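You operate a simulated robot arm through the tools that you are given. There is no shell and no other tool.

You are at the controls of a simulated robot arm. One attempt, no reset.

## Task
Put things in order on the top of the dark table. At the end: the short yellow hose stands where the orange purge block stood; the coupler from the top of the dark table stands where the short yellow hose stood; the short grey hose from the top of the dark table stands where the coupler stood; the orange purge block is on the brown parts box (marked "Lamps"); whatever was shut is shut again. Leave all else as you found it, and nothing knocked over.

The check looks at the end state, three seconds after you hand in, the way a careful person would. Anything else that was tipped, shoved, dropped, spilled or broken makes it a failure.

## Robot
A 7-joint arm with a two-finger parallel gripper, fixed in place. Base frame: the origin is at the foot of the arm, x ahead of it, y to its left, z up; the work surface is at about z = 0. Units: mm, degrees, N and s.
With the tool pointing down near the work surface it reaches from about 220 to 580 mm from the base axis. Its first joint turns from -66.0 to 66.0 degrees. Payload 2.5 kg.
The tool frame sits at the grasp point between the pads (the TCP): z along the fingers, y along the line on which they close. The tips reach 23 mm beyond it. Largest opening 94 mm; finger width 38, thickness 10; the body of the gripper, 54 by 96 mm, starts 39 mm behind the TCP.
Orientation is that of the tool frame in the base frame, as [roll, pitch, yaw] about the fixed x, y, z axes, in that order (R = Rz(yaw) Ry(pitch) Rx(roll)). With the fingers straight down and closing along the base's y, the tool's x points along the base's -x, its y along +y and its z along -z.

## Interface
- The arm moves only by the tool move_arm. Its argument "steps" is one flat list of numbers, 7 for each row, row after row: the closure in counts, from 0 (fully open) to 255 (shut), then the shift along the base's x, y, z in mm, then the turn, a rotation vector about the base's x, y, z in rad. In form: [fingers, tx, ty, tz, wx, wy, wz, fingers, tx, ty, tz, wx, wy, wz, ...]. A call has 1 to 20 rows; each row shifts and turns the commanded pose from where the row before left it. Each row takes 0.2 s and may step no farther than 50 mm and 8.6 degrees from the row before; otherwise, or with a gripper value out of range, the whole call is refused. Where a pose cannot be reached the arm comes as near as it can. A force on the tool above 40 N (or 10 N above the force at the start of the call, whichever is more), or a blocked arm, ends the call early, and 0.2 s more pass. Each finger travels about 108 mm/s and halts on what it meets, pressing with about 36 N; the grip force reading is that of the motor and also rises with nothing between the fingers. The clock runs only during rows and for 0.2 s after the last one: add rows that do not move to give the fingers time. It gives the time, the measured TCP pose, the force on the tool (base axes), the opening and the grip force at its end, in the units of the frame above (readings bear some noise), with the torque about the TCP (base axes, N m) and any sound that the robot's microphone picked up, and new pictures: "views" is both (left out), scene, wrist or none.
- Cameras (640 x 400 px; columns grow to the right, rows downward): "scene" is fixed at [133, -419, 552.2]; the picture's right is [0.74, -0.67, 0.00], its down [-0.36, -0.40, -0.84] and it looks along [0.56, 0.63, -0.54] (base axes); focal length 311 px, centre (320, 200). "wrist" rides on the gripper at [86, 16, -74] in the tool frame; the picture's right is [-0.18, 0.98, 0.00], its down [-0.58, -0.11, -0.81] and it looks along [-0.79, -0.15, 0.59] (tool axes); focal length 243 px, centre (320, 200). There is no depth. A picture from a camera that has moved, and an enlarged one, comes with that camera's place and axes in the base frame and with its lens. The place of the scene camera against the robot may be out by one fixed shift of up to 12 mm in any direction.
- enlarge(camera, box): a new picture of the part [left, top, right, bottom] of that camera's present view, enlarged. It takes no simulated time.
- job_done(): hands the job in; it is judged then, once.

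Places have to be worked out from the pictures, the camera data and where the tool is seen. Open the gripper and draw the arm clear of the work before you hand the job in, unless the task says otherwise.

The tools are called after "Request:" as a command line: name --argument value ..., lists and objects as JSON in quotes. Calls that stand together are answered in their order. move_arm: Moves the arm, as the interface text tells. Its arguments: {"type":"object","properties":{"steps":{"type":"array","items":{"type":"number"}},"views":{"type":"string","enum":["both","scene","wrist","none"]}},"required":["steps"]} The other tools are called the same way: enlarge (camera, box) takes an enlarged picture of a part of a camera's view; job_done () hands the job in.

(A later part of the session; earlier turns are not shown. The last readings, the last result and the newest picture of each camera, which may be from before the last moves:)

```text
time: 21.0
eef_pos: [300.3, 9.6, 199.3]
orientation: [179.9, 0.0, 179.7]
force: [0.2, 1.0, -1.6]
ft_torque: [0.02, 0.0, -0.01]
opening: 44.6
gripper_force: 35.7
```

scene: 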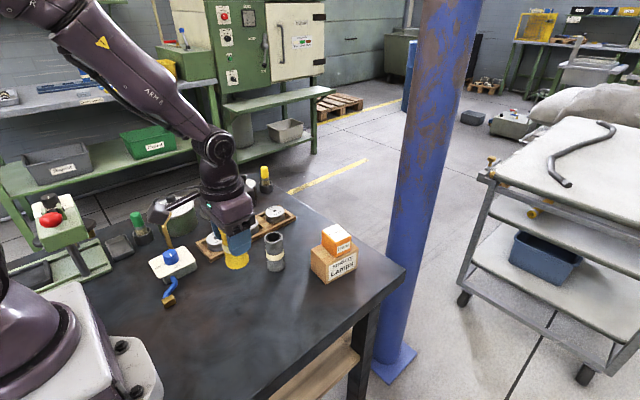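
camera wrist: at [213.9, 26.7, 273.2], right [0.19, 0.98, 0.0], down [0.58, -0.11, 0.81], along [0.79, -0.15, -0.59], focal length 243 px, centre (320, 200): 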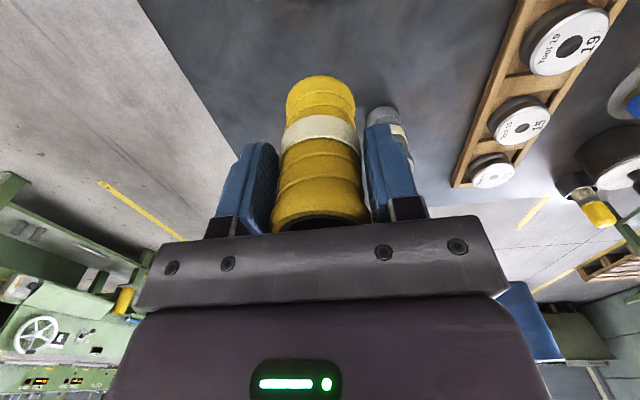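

On target in x,y. I lower to about 9 mm above touchdown.

Request:
move_arm --steps '[255, 0.7, 0.7, -40, 0, 0, 0, 255, 0, 0, -40, 0, 0, 0, 255, 0, 0, -30, 0, 0, 0, 255, 0, 0, -14, 0, 0, 0, 255, 0, 0, 0, 0, 0, 0]'

Request:
enlarge --camera "scene" --box '[200, 220, 300, 330]'

```text
time: 22.2
eef_pos: [301.1, 11.5, 75.6]
orientation: [-179.9, 0.0, 179.7]
force: [0.2, -0.5, -0.6]
ft_torque: [0.06, 0.02, 0.01]
opening: 44.4
gripper_force: 35.8
camera wrist: at [214.9, 28.5, 149.9], right [0.19, 0.98, 0.0], down [0.58, -0.11, 0.81], along [0.79, -0.15, -0.59], focal length 243 px, centre (320, 200)
```

scene: 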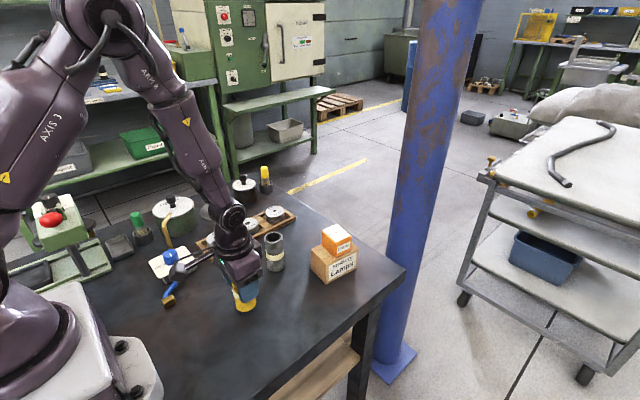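
wrist: 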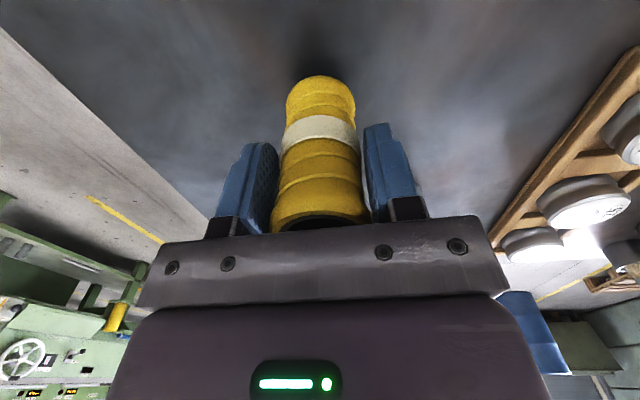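

```text
3.64 times, centred on (250, 275) of scene
camera zoom: at [133.0, -419.0, 552.2], right [0.74, -0.67, 0.0], down [-0.36, -0.4, -0.84], along [0.56, 0.63, -0.54], focal length 1132 px, centre (574, -73)
```

zoom: 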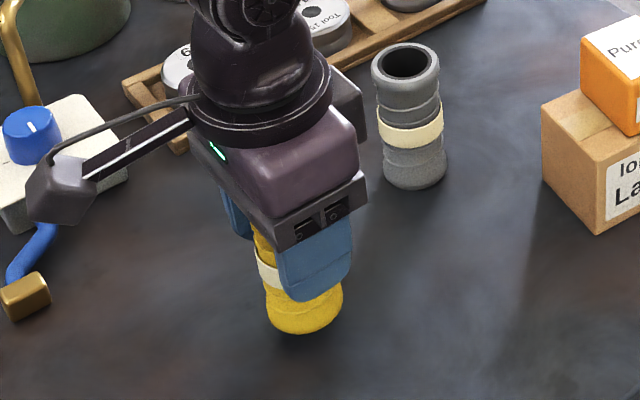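

Clear all around. I lower 8 mm, then by single millimetres, watching the force.

Request:
move_arm --steps '[255, 0, 0, -5, 0, 0, 0, 255, 0, 0, -3, 0, 0, 0, 255, 0, 0, 0, 0, 0, 0]' --views "none"

Request:
move_arm --steps '[255, 0, 0, -1.5, 0, 0, 0, 255, 0, 0, 0, 0, 0, 0]' --views "none"

```text
time: 23.0
eef_pos: [301.3, 10.7, 67.7]
orientation: [180.0, 0.1, 179.7]
force: [-0.3, -0.3, -0.5]
ft_torque: [0.0, -0.02, 0.01]
opening: 44.6
gripper_force: 36.1
```

```text
time: 23.6
eef_pos: [300.8, 11.2, 65.8]
orientation: [179.9, 0.0, 179.6]
force: [0.0, -0.8, -1.0]
ft_torque: [0.01, -0.03, -0.01]
opening: 44.7
gripper_force: 36.0
```

Still no contact; another small step down.

Request:
move_arm --steps '[255, 0, 0, -1.5, 0, 0, 0, 255, 0, 0, 0, 0, 0, 0]' --views "none"

```text
time: 24.2
eef_pos: [300.6, 12.1, 64.1]
orientation: [180.0, 0.0, 179.8]
force: [-0.1, -0.2, -1.7]
ft_torque: [0.03, -0.01, -0.01]
opening: 44.4
gripper_force: 35.4
```

Request:
move_arm --steps '[255, 0, 0, -1, 0, 0, 0, 255, 0, 0, 0, 0, 0, 0]' --views "none"

Request:
enlarge --camera "scene" --box '[220, 270, 270, 325]'

```text
time: 24.8
eef_pos: [300.5, 12.0, 64.1]
orientation: [-179.9, 0.0, 179.7]
force: [-8.7, -0.4, 36.5]
ft_torque: [0.16, 0.17, 0.22]
opening: 44.5
gripper_force: 36.1
```

```text
7.27 times, centred on (245, 298) of scene
camera zoom: at [132.9, -419.0, 552.3], right [0.74, -0.67, 0.0], down [-0.36, -0.4, -0.84], along [0.56, 0.63, -0.54], focal length 2263 px, centre (866, -509)
```

zoom: 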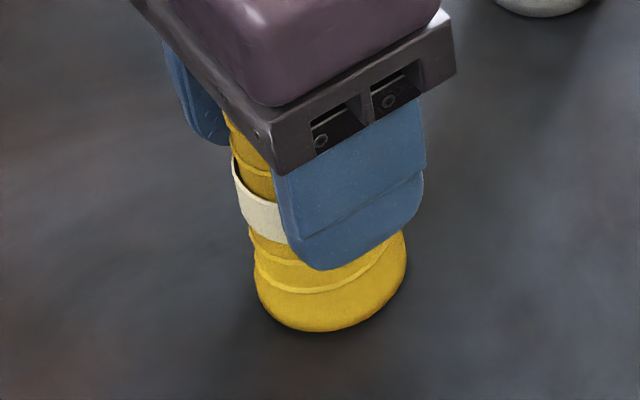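

The hose is firmly on the table (36 N at z≈64). I ease up 1 mm to relieve the push and open in stages.

Request:
move_arm --steps '[255, 0, 0, 1, 0, 0, 0, 255, 0, 0, 0, 0, 0, 0]' --views "none"

Request:
move_arm --steps '[110, 0, 0, 0, 0, 0, 0, 80, 0, 0, 0, 0, 0, 0, 40, 0, 0, 0, 0, 0, 0, 0, 0, 0, 0, 0, 0, 0, 0, 0, 0, 0, 0, 0, 0]'

```text
time: 25.4
eef_pos: [300.9, 12.1, 64.0]
orientation: [179.9, 0.0, 179.7]
force: [-8.5, 1.1, 28.4]
ft_torque: [0.04, -0.01, 0.11]
opening: 44.6
gripper_force: 35.9
```

```text
time: 26.6
eef_pos: [301.4, 11.1, 63.5]
orientation: [-180.0, 0.1, 179.7]
force: [0.4, 0.0, 0.6]
ft_torque: [0.03, -0.02, -0.05]
opening: 94.0
gripper_force: 0.0
camera wrist: at [215.2, 28.2, 138.2], right [0.19, 0.98, 0.0], down [0.58, -0.11, 0.81], along [0.79, -0.15, -0.59], focal length 243 px, centre (320, 200)
```

scene: 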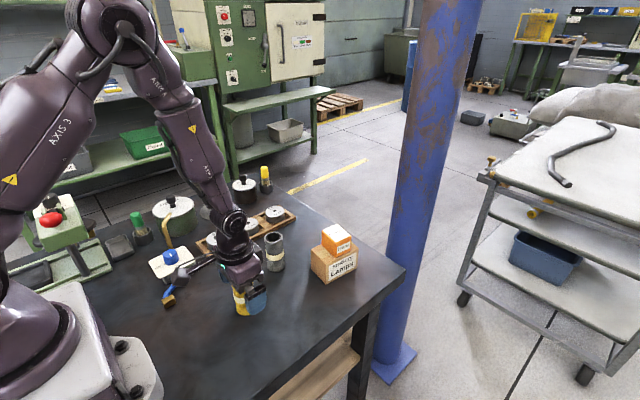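
wrist: 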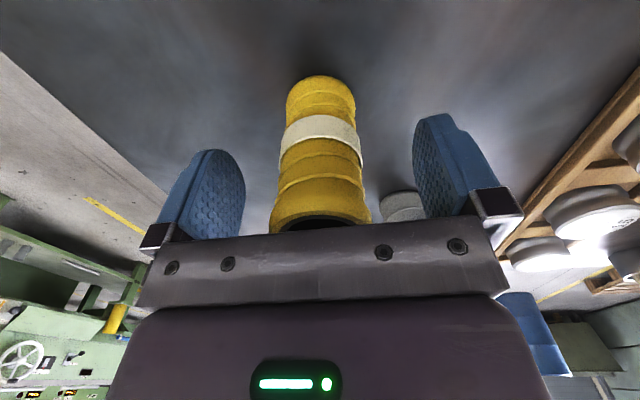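

The yellow hose stands where the block was. I rise straight up, then swing toward the coupler while turning +40° so the camera stays clear of the WASH pot.

Request:
move_arm --steps '[0, 0, 0, 40, 0, 0, 0, 0, 0, 0, 40, 0, 0, 0, 0, 0, 0, 40, 0, 0, 0, 0, 0, 0, 40, 0, 0, 0, 0, 13.4, 45.6, 0, 0, 0, 0.1, 0, 13.4, 45.6, 0, 0, 0, 0.1, 0, 13.4, 45.6, 0, 0, 0, 0.1, 0, 13.4, 45.6, 0, 0, 0, 0.1, 0, 13.4, 45.6, 0, 0, 0, 0.1, 0, 13.4, 45.6, 0, 0, 0, 0.1, 0, 13.4, 45.6, 0, 0, 0, 0.1, 0, 0, 0, 0, 0, 0, 0, 0, 0, 0, 0, 0, 0, 0]'

Request:
enlarge --camera "wrist" --box '[200, 0, 440, 150]'

Request:
enlarge --camera "scene" --box '[190, 200, 390, 330]'

```text
time: 29.4
eef_pos: [396.0, 331.8, 223.6]
orientation: [179.9, 0.0, -140.1]
force: [-0.1, -0.6, 0.8]
ft_torque: [0.0, 0.02, 0.03]
opening: 94.2
gripper_force: 0.0
camera wrist: at [318.1, 288.8, 298.0], right [-0.49, 0.87, 0.0], down [0.52, 0.29, 0.81], along [0.7, 0.39, -0.59], focal length 243 px, centre (320, 200)
```

scene: 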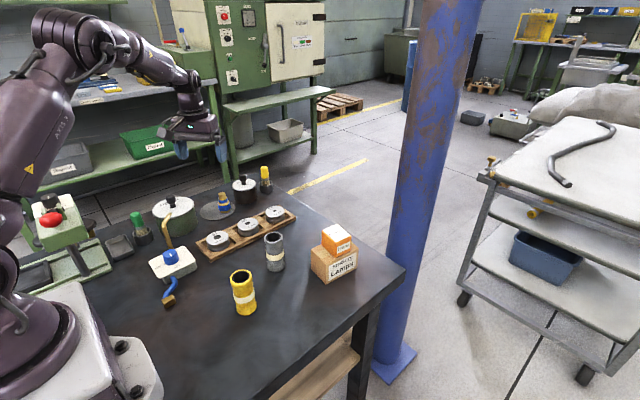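
wrist: 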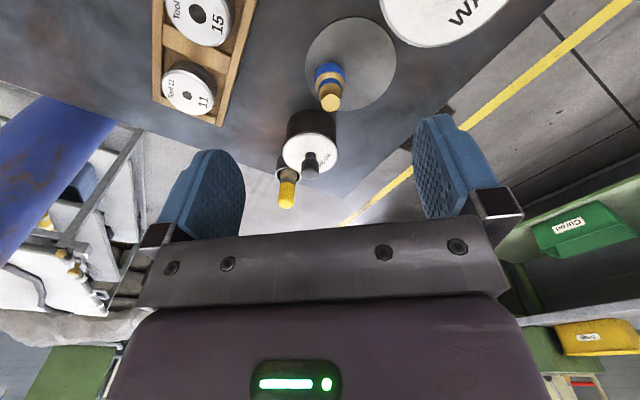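

```text
2.67 times, centred on (320, 75) of wrist
camera zoom: at [318.1, 288.8, 298.0], right [-0.49, 0.87, 0.0], down [0.52, 0.29, 0.81], along [0.7, 0.39, -0.59], focal length 647 px, centre (320, 533)
```

zoom: 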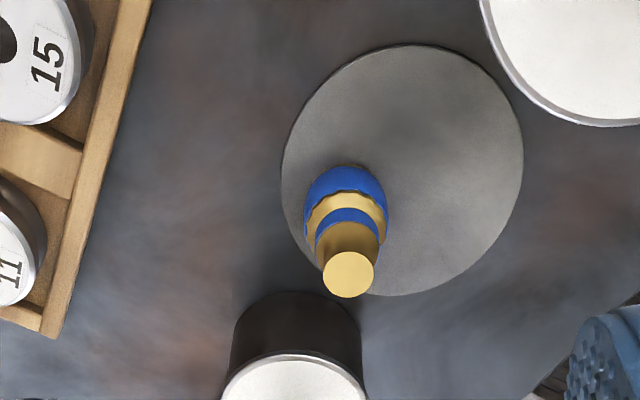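

```text
3.08 times, centred on (290, 265) of scene
camera zoom: at [133.0, -418.9, 552.2], right [0.74, -0.67, 0.0], down [-0.36, -0.4, -0.84], along [0.56, 0.63, -0.54], focal length 958 px, centre (412, 0)
```

zoom: 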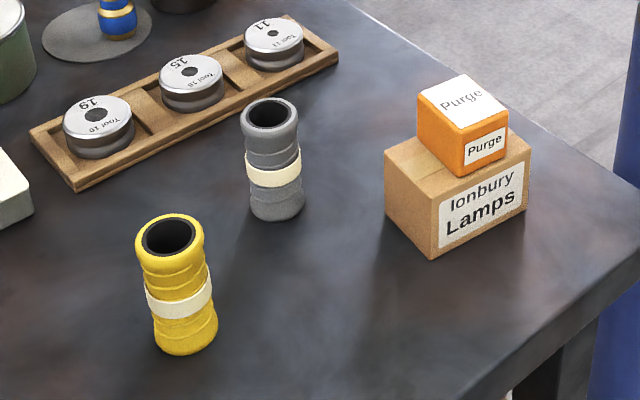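

Everything placed so far stands well. The coupler works out at about (440,370), 34 mm wide and 65 high, off-centre on the disc. I move above it for a closer look.

Request:
move_arm --steps '[0, 16, 13, -20, 0, 0, 0, 0, 16, 13, -20, 0, 0, 0, 0, 0, 0, -30, 0, 0, 0, 0, 0, 0, 0, 0, 0, 0, 0, 0, 0, 0, 0, 0, 0]'

Request:
enlarge --camera "wrist" --box '[200, 0, 440, 150]'

Request:
enlarge --camera "scene" --box '[150, 120, 290, 230]'

```text
time: 30.6
eef_pos: [426.5, 356.8, 153.8]
orientation: [179.9, 0.1, -140.2]
force: [0.7, 0.0, -0.4]
ft_torque: [0.04, -0.01, -0.02]
opening: 93.9
gripper_force: 0.0
camera wrist: at [349.4, 313.7, 229.0], right [-0.49, 0.87, 0.0], down [0.52, 0.29, 0.81], along [0.7, 0.39, -0.59], focal length 243 px, centre (320, 200)
```

scene: 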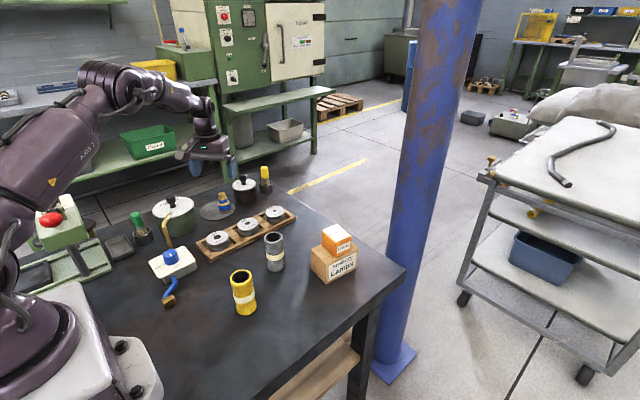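
wrist: 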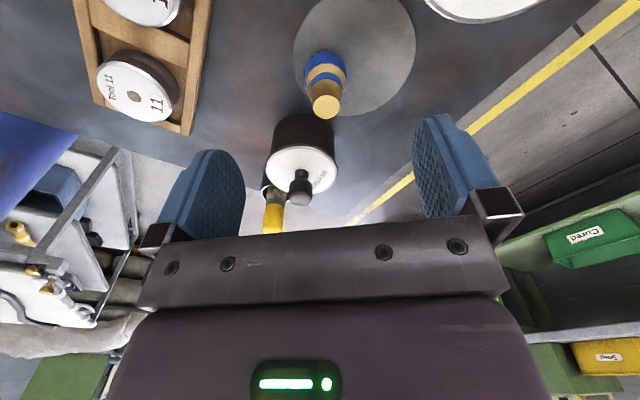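

```text
2.67 times, centred on (320, 75) of wrist
camera zoom: at [349.4, 313.7, 229.0], right [-0.49, 0.87, 0.0], down [0.52, 0.29, 0.81], along [0.7, 0.39, -0.59], focal length 647 px, centre (320, 533)
```

zoom: 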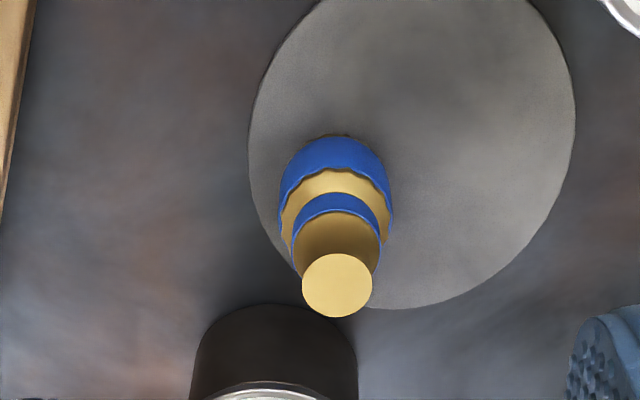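

```text
3.64 times, centred on (220, 175) of scene
camera zoom: at [133.0, -419.0, 552.2], right [0.74, -0.67, 0.0], down [-0.36, -0.4, -0.84], along [0.56, 0.63, -0.54], focal length 1132 px, centre (684, 291)
```

zoom: 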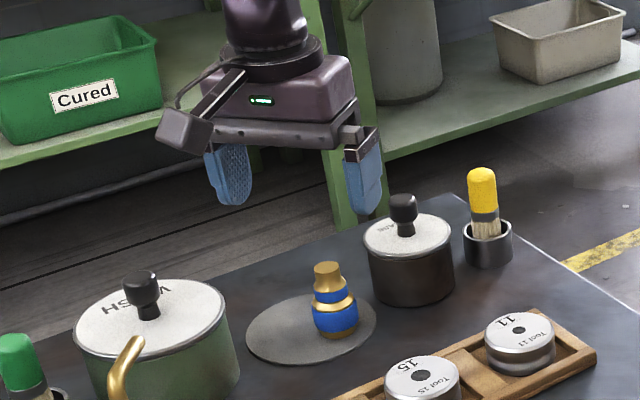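

The coupler centre is confirmed at about (439.5,370), with the GREASE pot clear of the fingers in this orientation. I shift over it and lower in two stages.

Request:
move_arm --steps '[0, 13, 13, 0, 0, 0, 0, 0, 0, 0, -30, 0, 0, 0, 0, 0, 0, -30, 0, 0, 0, 0, 0, 0, 0, 0, 0, 0, 0, 0, 0, 0, 0, 0, 0]'

Request:
enlarge --camera "scene" --box '[150, 130, 290, 230]'

```text
time: 31.8
eef_pos: [440.7, 369.7, 95.5]
orientation: [179.9, 0.1, -140.1]
force: [-0.9, 0.2, 0.5]
ft_torque: [0.01, 0.05, 0.03]
opening: 94.1
gripper_force: 0.0
camera wrist: at [364.3, 325.7, 169.1], right [-0.49, 0.87, 0.0], down [0.52, 0.29, 0.81], along [0.7, 0.39, -0.59], focal length 243 px, centre (320, 200)
```

scene: 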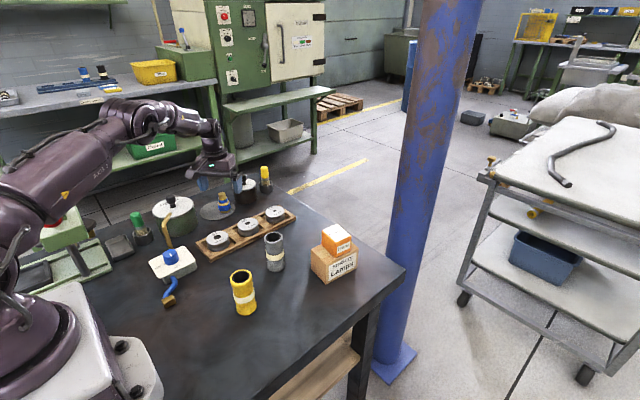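
wrist: 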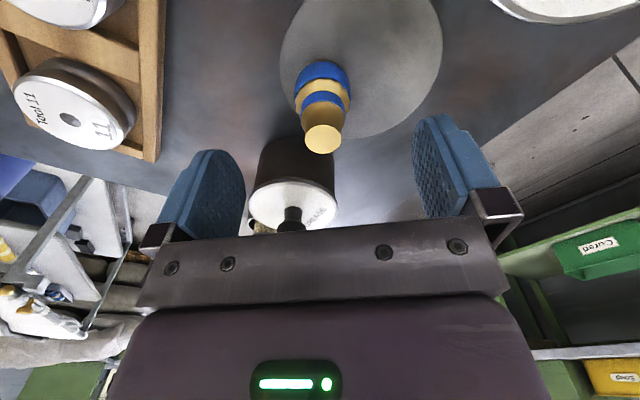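

```text
4.00 times, centred on (220, 180) of scene
camera zoom: at [133.0, -419.0, 552.2], right [0.74, -0.67, 0.0], down [-0.36, -0.4, -0.84], along [0.56, 0.63, -0.54], focal length 1245 px, centre (720, 280)
```

zoom: 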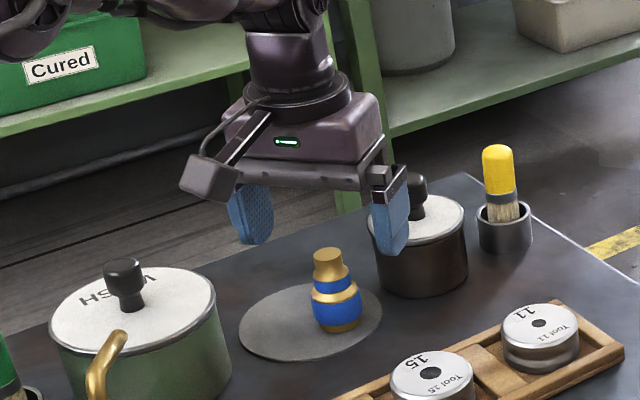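

Coupler re-measured at (440.8,370.2), right under the tool. I lower the rest of the way to z≈36.

Request:
move_arm --steps '[0, 0, 0, -25, 0, 0, 0, 0, 0, 0, -20, 0, 0, 0, 0, 0, 0, -14, 0, 0, 0, 0, 0, 0, 0, 0, 0, 0]'

Request:
enlarge --camera "scene" --box '[170, 150, 270, 230]'

```text
time: 32.8
eef_pos: [439.8, 370.9, 34.6]
orientation: [180.0, 0.0, -140.2]
force: [0.1, -0.1, 0.6]
ft_torque: [-0.01, -0.01, 0.01]
opening: 94.0
gripper_force: 0.0
camera wrist: at [363.2, 326.6, 109.6], right [-0.49, 0.87, 0.0], down [0.52, 0.29, 0.81], along [0.7, 0.39, -0.59], focal length 243 px, centre (320, 200)
```

scene: 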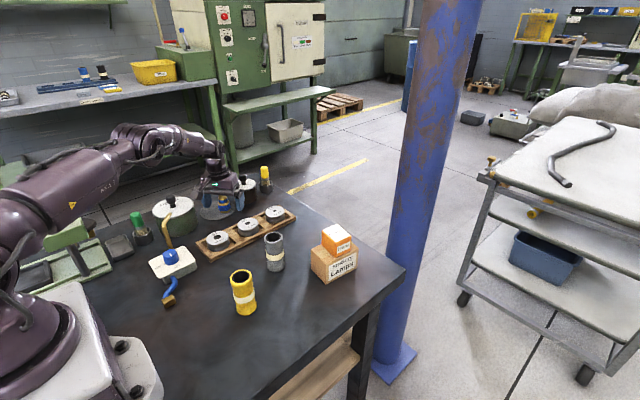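
wrist: 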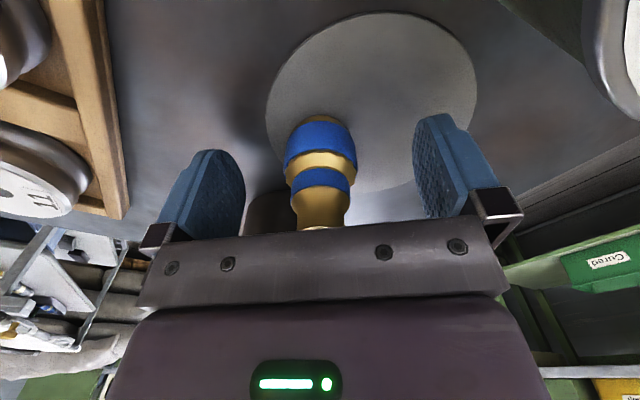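

```text
5.00 times, centred on (220, 190) of scene
camera zoom: at [133.0, -419.0, 552.2], right [0.74, -0.67, 0.0], down [-0.36, -0.4, -0.84], along [0.56, 0.63, -0.54], focal length 1556 px, centre (820, 250)
```

zoom: 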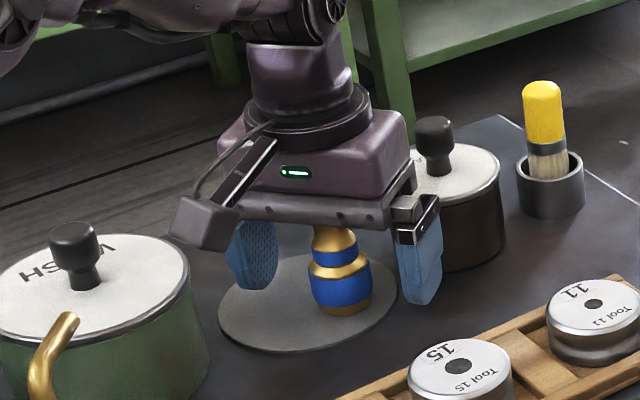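

The pads straddle the bulge and everything is clear. I close gradually, then lift.

Request:
move_arm --steps '[90, 0, 0, 0, 0, 0, 0, 130, 0, 0, 0, 0, 0, 0, 150, 0, 0, 0, 0, 0, 0, 255, 0, 0, 0, 0, 0, 0, 255, 0, 0, 0, 0, 0, 0, 255, 0, 0, 0, 0, 0, 0, 255, 0, 0, 0, 0, 0, 0]'

Request:
enlarge --camera "scene" --box '[170, 150, 270, 230]'

```text
time: 34.4
eef_pos: [439.2, 369.6, 35.1]
orientation: [-179.9, 0.0, -140.1]
force: [-0.8, 0.2, 0.6]
ft_torque: [0.0, 0.03, -0.03]
opening: 32.6
gripper_force: 36.1
camera wrist: at [363.1, 326.6, 109.7], right [-0.49, 0.87, 0.0], down [0.52, 0.29, 0.81], along [0.7, 0.39, -0.59], focal length 243 px, centre (320, 200)
```

scene: 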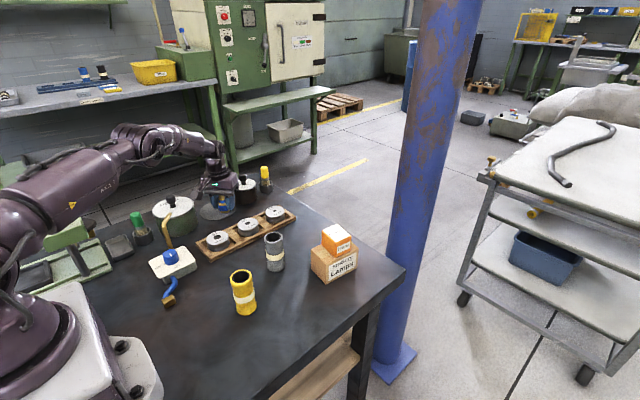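
wrist: 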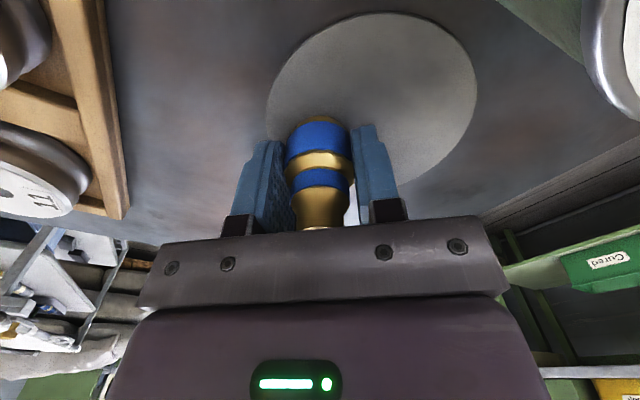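

```text
5.00 times, centred on (220, 190) of scene
camera zoom: at [133.0, -419.0, 552.2], right [0.74, -0.67, 0.0], down [-0.36, -0.4, -0.84], along [0.56, 0.63, -0.54], focal length 1556 px, centre (820, 250)
```

zoom: 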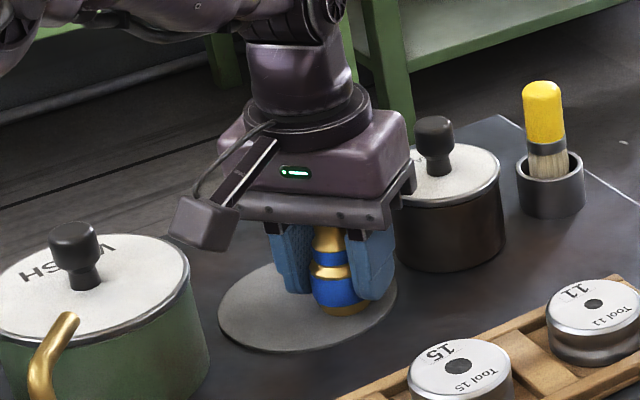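

Gripped at 32.6 mm. I lift a little and check that the disc stays behind.

Request:
move_arm --steps '[255, 0, 0, 10, 0, 0, 0, 255, 0, 0, 15, 0, 0, 0, 255, 0, 0, 15, 0, 0, 0, 255, 0, 0, 0, 0, 0, 0]'

Request:
enlarge --camera "scene" --box '[170, 140, 270, 230]'

```text
time: 35.4
eef_pos: [441.3, 368.9, 76.7]
orientation: [-180.0, 0.0, -140.2]
force: [-0.4, 0.1, -2.3]
ft_torque: [0.0, -0.01, 0.0]
opening: 32.4
gripper_force: 36.6
camera wrist: at [363.7, 326.2, 150.2], right [-0.49, 0.87, 0.0], down [0.52, 0.29, 0.81], along [0.7, 0.39, -0.59], focal length 243 px, centre (320, 200)
```

scene: 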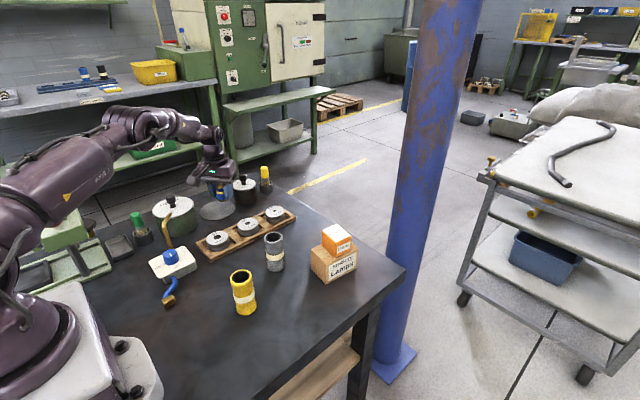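
wrist: 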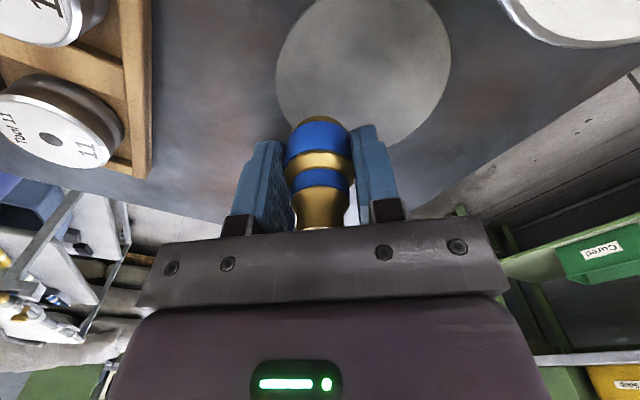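

```text
4.44 times, centred on (220, 185) of scene
camera zoom: at [133.0, -419.0, 552.2], right [0.74, -0.67, 0.0], down [-0.36, -0.4, -0.84], along [0.56, 0.63, -0.54], focal length 1383 px, centre (764, 267)
```

zoom: 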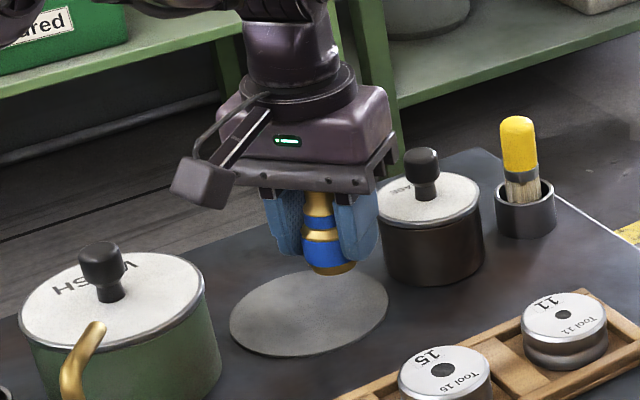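

Only the coupler came up; the disc stayed. I lift to z≈190 and carry it to the yellow hose's former spot (559,110), turning back as I go.

Request:
move_arm --steps '[255, 0, 0, 38, 0, 0, 0, 255, 0, 0, 38, 0, 0, 0, 255, 0, 0, 38, 0, 0, 0, 255, 17, -37, 0, 0, 0, -0.1, 255, 17, -37, 0, 0, 0, -0.1, 255, 17, -37, 0, 0, 0, -0.1, 255, 17, -37, 0, 0, 0, -0.1, 255, 17, -37, 0, 0, 0, -0.1, 255, 17, -37, 0, 0, 0, -0.1, 255, 17, -37, 0, 0, 0, -0.1, 255, 0, 0, 0, 0, 0, 0, 255, 0, 0, 0, 0, 0, 0]'

Request:
move_arm --steps '[255, 0, 0, 0, 0, 0, 0]' --views "none"

```text
time: 38.0
eef_pos: [558.9, 110.6, 188.8]
orientation: [179.9, 0.0, 179.6]
force: [0.3, -0.1, -1.8]
ft_torque: [0.02, -0.01, 0.02]
opening: 32.6
gripper_force: 35.7
camera wrist: at [471.9, 126.5, 263.7], right [0.19, 0.98, 0.0], down [0.58, -0.11, 0.81], along [0.79, -0.15, -0.59], focal length 243 px, centre (320, 200)
```

scene: 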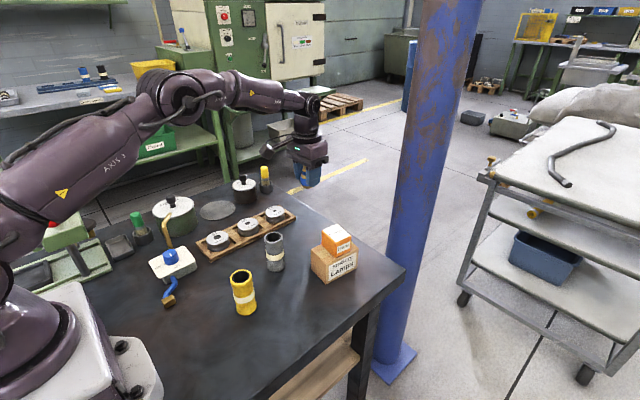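
wrist: 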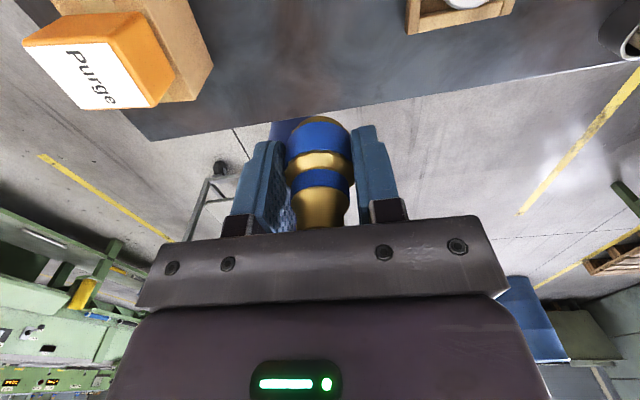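

```text
time: 38.4
eef_pos: [558.8, 109.9, 189.3]
orientation: [-180.0, 0.1, 179.7]
force: [0.0, -0.1, -1.5]
ft_torque: [0.02, 0.0, -0.04]
opening: 32.8
gripper_force: 35.8
```

At (558.9,110.2) as intended. I lower to z≈44 and then inspect.

Request:
move_arm --steps '[255, 0, 0, -40, 0, 0, 0, 255, 0, 0, -40, 0, 0, 0, 255, 0, 0, -40, 0, 0, 0, 255, 0, 0, -25, 0, 0, 0, 255, 0, 0, 0, 0, 0, 0]'

Request:
enlarge --camera "scene" --box '[270, 170, 350, 260]'

```text
time: 39.6
eef_pos: [558.1, 110.5, 43.4]
orientation: [180.0, 0.1, 179.7]
force: [-0.2, 0.3, -1.8]
ft_torque: [0.0, 0.06, -0.02]
opening: 32.6
gripper_force: 35.6
camera wrist: at [471.8, 127.5, 117.4], right [0.19, 0.98, 0.0], down [0.58, -0.11, 0.81], along [0.79, -0.15, -0.59], focal length 243 px, centre (320, 200)
```

scene: 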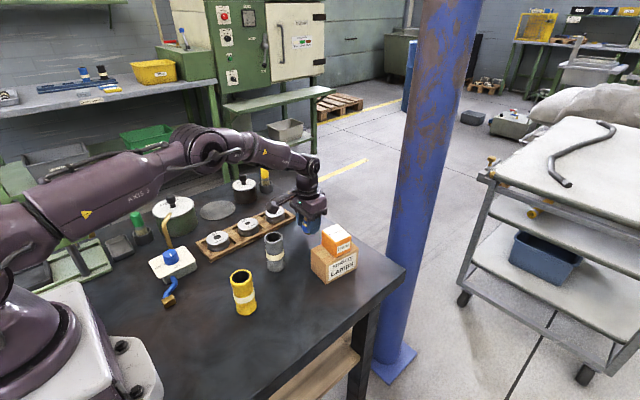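
wrist: 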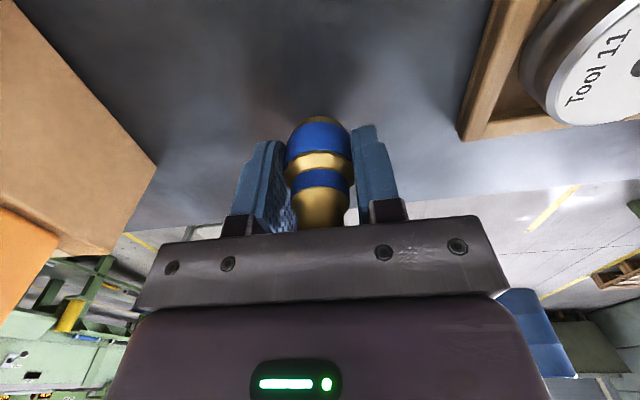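

```text
4.44 times, centred on (310, 215) of scene
camera zoom: at [133.0, -419.0, 552.2], right [0.74, -0.67, 0.0], down [-0.36, -0.4, -0.84], along [0.56, 0.63, -0.54], focal length 1383 px, centre (364, 133)
```

zoom: 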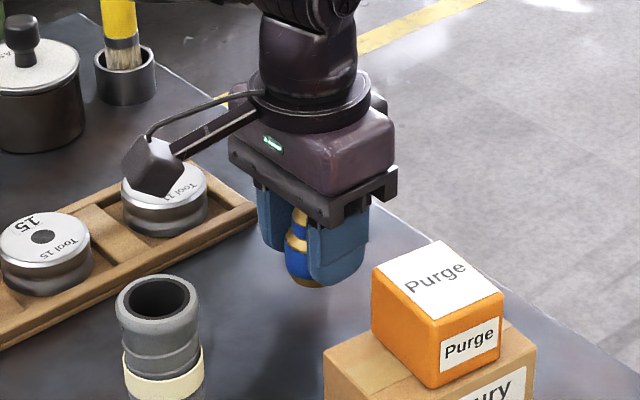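

Clear of neighbours. I lower the last millimetres in small steps.

Request:
move_arm --steps '[255, 0, 0, -4, 0, 0, 0, 255, 0, 0, -3, 0, 0, 0, 255, 0, 0, 0, 0, 0, 0]' --views "none"

Request:
move_arm --steps '[255, 0, 0, -1.5, 0, 0, 0, 255, 0, 0, 0, 0, 0, 0]' --views "none"

```text
time: 40.4
eef_pos: [559.3, 111.6, 37.1]
orientation: [-180.0, 0.0, 179.7]
force: [-0.1, -0.1, -1.1]
ft_torque: [0.01, -0.02, 0.0]
opening: 32.4
gripper_force: 36.2
```

```text
time: 41.0
eef_pos: [559.4, 111.1, 34.4]
orientation: [180.0, -0.1, 179.7]
force: [-0.6, -0.4, -0.5]
ft_torque: [-0.01, -0.01, 0.0]
opening: 32.6
gripper_force: 36.3
```

No contact yet; further small steps.

Request:
move_arm --steps '[255, 0, 0, -1, 0, 0, 0, 255, 0, 0, 0, 0, 0, 0]' --views "none"

Request:
move_arm --steps '[255, 0, 0, -1, 0, 0, 0, 255, 0, 0, 0, 0, 0, 0]' --views "none"

```text
time: 41.6
eef_pos: [559.4, 111.2, 34.4]
orientation: [-179.9, 0.0, 179.8]
force: [-0.3, 0.4, -1.4]
ft_torque: [0.0, 0.02, 0.01]
opening: 32.6
gripper_force: 35.8
```

```text
time: 42.2
eef_pos: [559.3, 110.5, 33.4]
orientation: [-179.9, 0.0, 179.6]
force: [-0.2, 1.0, -0.7]
ft_torque: [0.01, 0.04, 0.0]
opening: 32.7
gripper_force: 35.7
```

Request:
move_arm --steps '[255, 0, 0, -1, 0, 0, 0, 255, 0, 0, 0, 0, 0, 0]' --views "none"

Request:
enlarge --camera "scene" --box '[285, 190, 335, 250]'

```text
time: 42.8
eef_pos: [560.1, 111.2, 32.8]
orientation: [180.0, 0.0, 179.6]
force: [-0.9, -0.9, 2.0]
ft_torque: [-0.03, 0.05, -0.04]
opening: 32.5
gripper_force: 36.0
```

```text
6.67 times, centred on (310, 220) of scene
camera zoom: at [133.0, -419.0, 552.2], right [0.74, -0.67, 0.0], down [-0.36, -0.4, -0.84], along [0.56, 0.63, -0.54], focal length 2075 px, centre (387, 67)
```

zoom: 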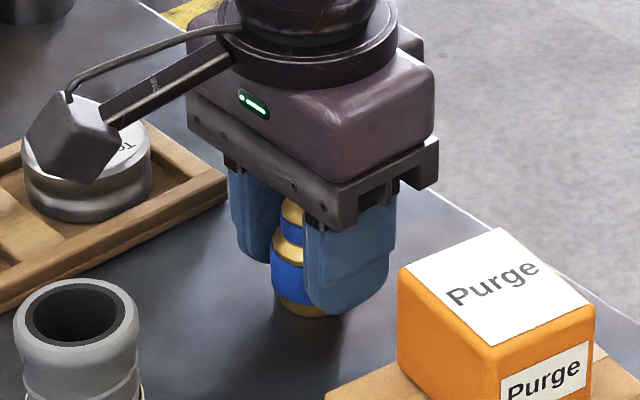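

Force has turned from −1 to +2 N: the coupler just touches the table at z≈32.8. I open in stages.

Request:
move_arm --steps '[145, 0, 0, 0, 0, 0, 0, 110, 0, 0, 0, 0, 0, 0, 60, 0, 0, 0, 0, 0, 0, 0, 0, 0, 0, 0, 0, 0, 0, 0, 0, 0, 0, 0, 0]'

Request:
enlarge --camera "scene" --box '[285, 190, 335, 250]'

```text
time: 44.0
eef_pos: [560.0, 110.8, 32.2]
orientation: [-180.0, 0.0, 179.7]
force: [0.2, 0.4, 0.1]
ft_torque: [-0.03, -0.02, -0.02]
opening: 94.0
gripper_force: 0.1
camera wrist: at [473.0, 127.4, 107.0], right [0.19, 0.98, 0.0], down [0.58, -0.11, 0.81], along [0.79, -0.15, -0.59], focal length 243 px, centre (320, 200)
```

scene: 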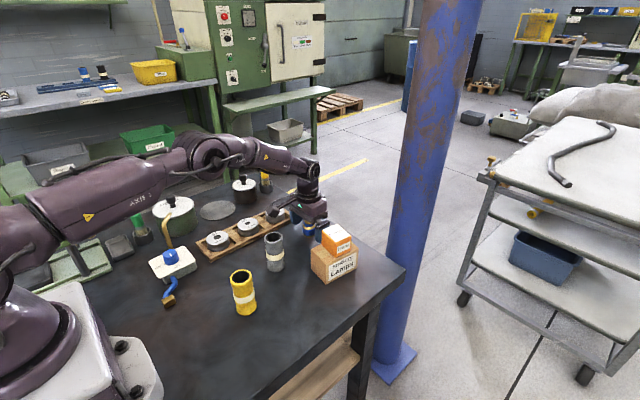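
wrist: 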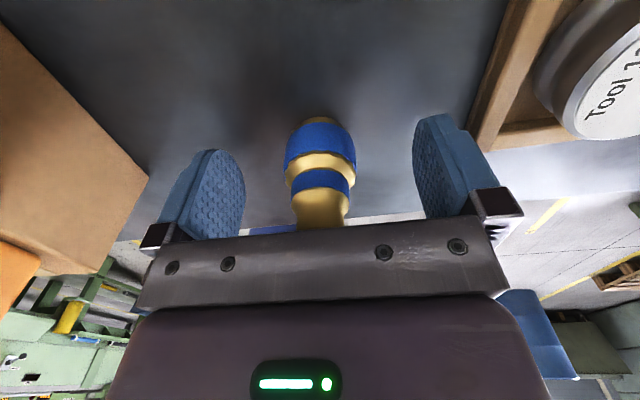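

```text
6.67 times, centred on (310, 220) of scene
camera zoom: at [133.0, -419.0, 552.2], right [0.74, -0.67, 0.0], down [-0.36, -0.4, -0.84], along [0.56, 0.63, -0.54], focal length 2075 px, centre (387, 67)
```

zoom: 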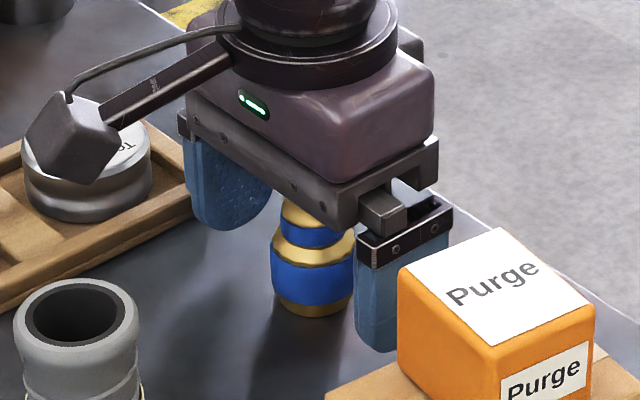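

The coupler stands free. I rise straight up to z≈190 and move behind/above the grey hose to measure it.

Request:
move_arm --steps '[0, 0, 0, 40, 0, 0, 0, 0, 0, 0, 40, 0, 0, 0, 0, 0, 0, 40, 0, 0, 0, 0, 0, 0, 38, 0, 0, 0, 0, -39, -11, 0, 0, 0, 0, 0, -39, -11, 0, 0, 0, 0, 0, -39, -11, 0, 0, 0, 0, 0, -39, -11, 0, 0, 0, 0, 0, 0, 0, -20, 0, 0, 0, 0, 0, 0, 0, 0, 0, 0]'

Request:
enlarge --camera "wrist" --box '[240, 0, 440, 160]'

Request:
enlarge --camera "scene" --box '[210, 170, 390, 300]'

```text
time: 46.2
eef_pos: [402.6, 65.4, 169.6]
orientation: [-180.0, -0.1, 179.6]
force: [0.3, 0.5, -0.3]
ft_torque: [-0.01, 0.02, 0.03]
opening: 93.8
gripper_force: 0.1
camera wrist: at [316.3, 82.8, 244.1], right [0.19, 0.98, 0.0], down [0.58, -0.11, 0.81], along [0.79, -0.15, -0.59], focal length 243 px, centre (320, 200)
```

scene: 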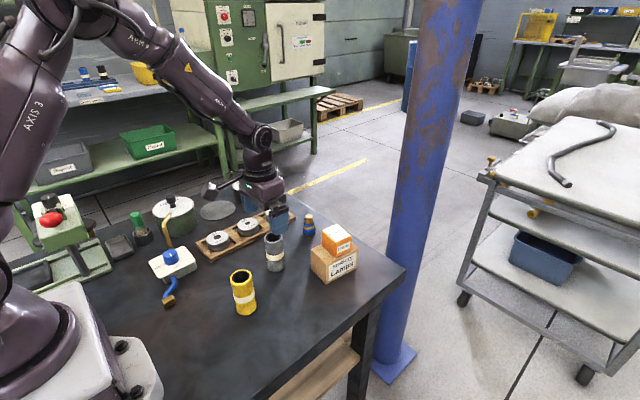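
wrist: 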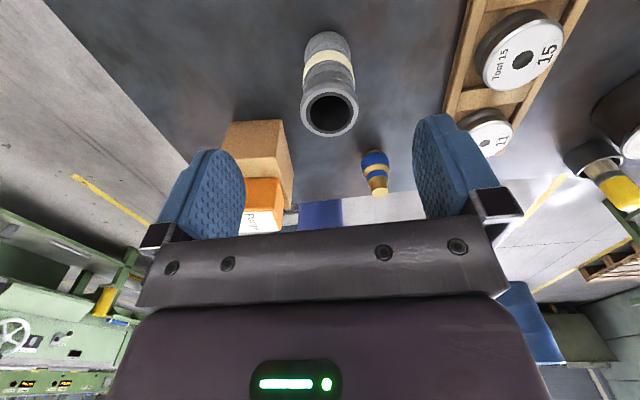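

```text
2.50 times, centred on (340, 80) of wrist
camera zoom: at [316.3, 82.8, 244.1], right [0.19, 0.98, 0.0], down [0.58, -0.11, 0.81], along [0.79, -0.15, -0.59], focal length 606 px, centre (270, 500)
```

zoom: 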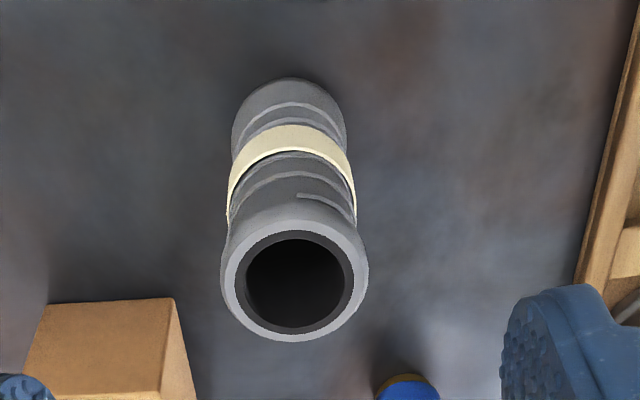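

```text
3.08 times, centred on (300, 235) of scene
camera zoom: at [133.0, -419.0, 552.2], right [0.74, -0.67, 0.0], down [-0.36, -0.4, -0.84], along [0.56, 0.63, -0.54], focal length 958 px, centre (382, 92)
```

zoom: 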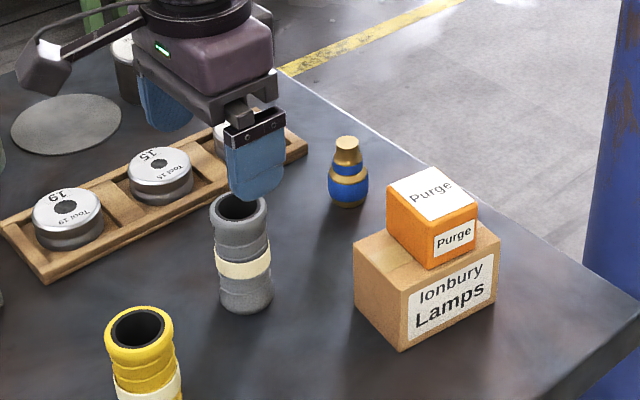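

The grey hose measures at about (418,72). I shift over it, lower to z≈110 first, and recheck.

Request:
move_arm --steps '[0, 15.5, 6.5, 0, 0, 0, 0, 0, 0, 0, -30, 0, 0, 0, 0, 0, 0, -28, 0, 0, 0, 0, 0, 0, 0, 0, 0, 0]'

Request:
enlarge --camera "wrist" --box '[220, 20, 420, 200]'

```text
time: 47.2
eef_pos: [419.1, 72.9, 111.2]
orientation: [-180.0, 0.1, 179.8]
force: [0.3, 0.4, 0.0]
ft_torque: [0.0, 0.02, -0.03]
opening: 94.2
gripper_force: 0.0
camera wrist: at [332.4, 89.1, 186.2], right [0.19, 0.98, 0.0], down [0.58, -0.11, 0.81], along [0.79, -0.15, -0.59], focal length 243 px, centre (320, 200)
```

scene: 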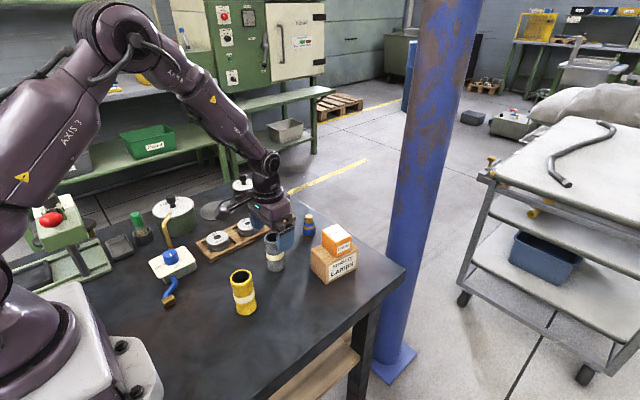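
wrist: 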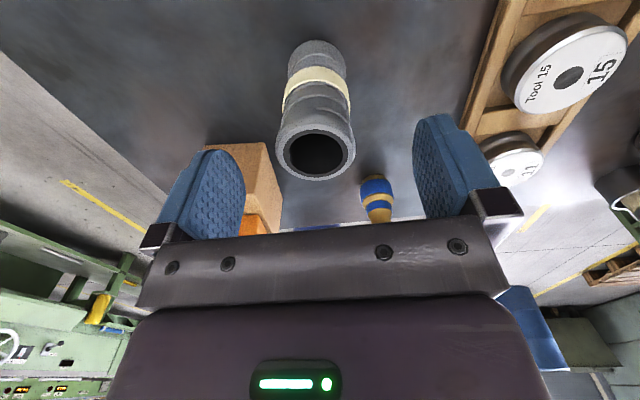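

```text
2.22 times, centred on (320, 110) of wrist
camera zoom: at [332.4, 89.1, 186.2], right [0.19, 0.98, 0.0], down [0.58, -0.11, 0.81], along [0.79, -0.15, -0.59], focal length 539 px, centre (320, 400)
```

zoom: 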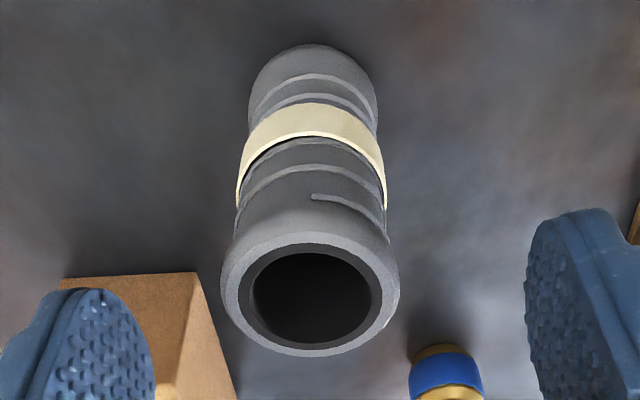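

Top centre now reads (417,71); I nudge y −1.5 and lower to z≈64.

Request:
move_arm --steps '[0, -0.5, -1.5, -20, 0, 0, 0, 0, 0, 0, -15, 0, 0, 0, 0, 0, 0, -12, 0, 0, 0, 0, 0, 0, 0, 0, 0, 0]'

Request:
enlarge --camera "scene" --box '[230, 200, 320, 280]'

```text
time: 48.2
eef_pos: [419.6, 73.2, 64.2]
orientation: [-180.0, 0.0, 179.8]
force: [-0.2, 0.2, -0.8]
ft_torque: [-0.01, -0.02, 0.0]
opening: 94.1
gripper_force: 0.1
camera wrist: at [332.4, 89.2, 139.2], right [0.19, 0.98, 0.0], down [0.58, -0.11, 0.81], along [0.79, -0.15, -0.59], focal length 243 px, centre (320, 200)
```

scene: 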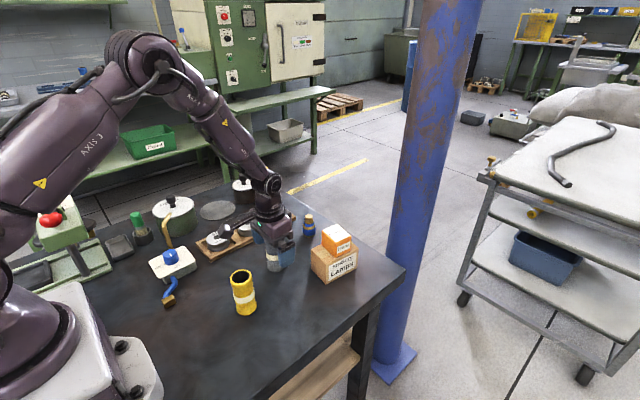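
wrist: 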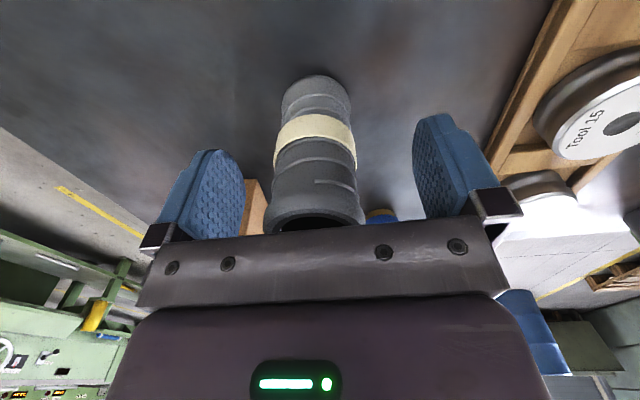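

```text
5.00 times, centred on (275, 240) of scene
camera zoom: at [133.0, -419.0, 552.2], right [0.74, -0.67, 0.0], down [-0.36, -0.4, -0.84], along [0.56, 0.63, -0.54], focal length 1556 px, centre (545, 0)
```

zoom: 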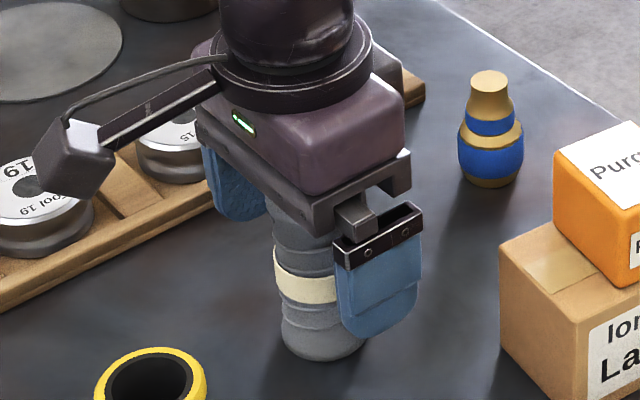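

Compared with the gripped yellow hose, this one sits ~2.5 mm to −y, so I nudge −2.3 and close gradually, then lift a little.

Request:
move_arm --steps '[0, 0, -2.3, 0, 0, 0, 0, 80, 0, 0, 0, 0, 0, 0, 115, 0, 0, 0, 0, 0, 0, 140, 0, 0, 0, 0, 0, 0, 255, 0, 0, 0, 0, 0, 0, 255, 0, 0, 0, 0, 0, 0, 255, 0, 0, 0, 0, 0, 0, 255, 0, 0, 15, 0, 0, 0, 255, 0, 0, 15, 0, 0, 0, 255, 0, 0, 0, 0, 0, 0]'

Request:
enlarge --camera "scene" --box '[230, 190, 320, 280]'

```text
time: 50.4
eef_pos: [418.4, 70.2, 94.8]
orientation: [180.0, 0.0, 179.7]
force: [0.3, -0.6, -1.5]
ft_torque: [-0.05, -0.02, -0.02]
opening: 44.6
gripper_force: 36.1
camera wrist: at [332.5, 86.6, 169.2], right [0.19, 0.98, 0.0], down [0.58, -0.11, 0.81], along [0.79, -0.15, -0.59], focal length 243 px, centre (320, 200)
```

scene: 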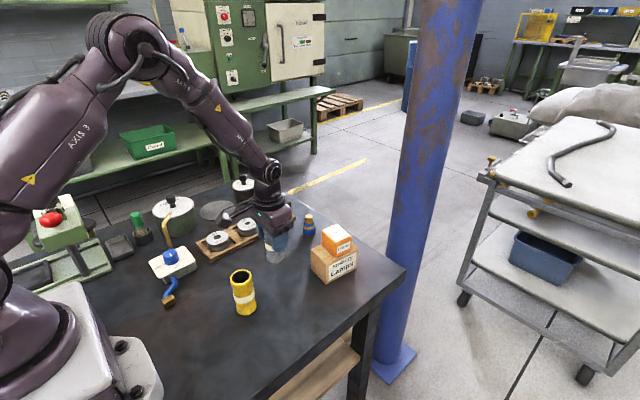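
wrist: 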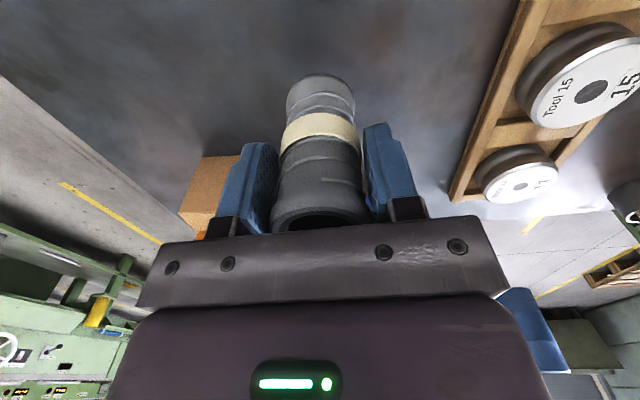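

```text
4.44 times, centred on (275, 235) of scene
camera zoom: at [133.0, -419.0, 552.2], right [0.74, -0.67, 0.0], down [-0.36, -0.4, -0.84], along [0.56, 0.63, -0.54], focal length 1383 px, centre (520, 44)
```

zoom: 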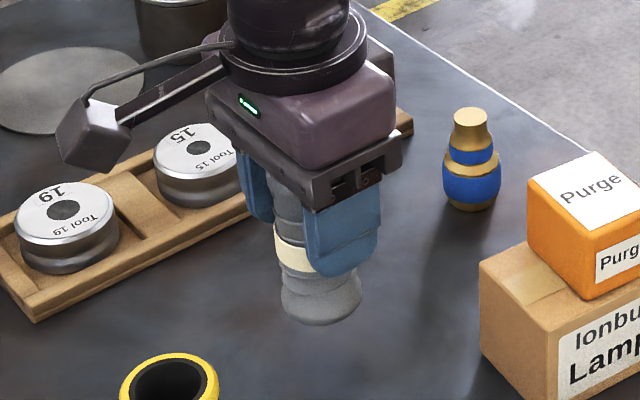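

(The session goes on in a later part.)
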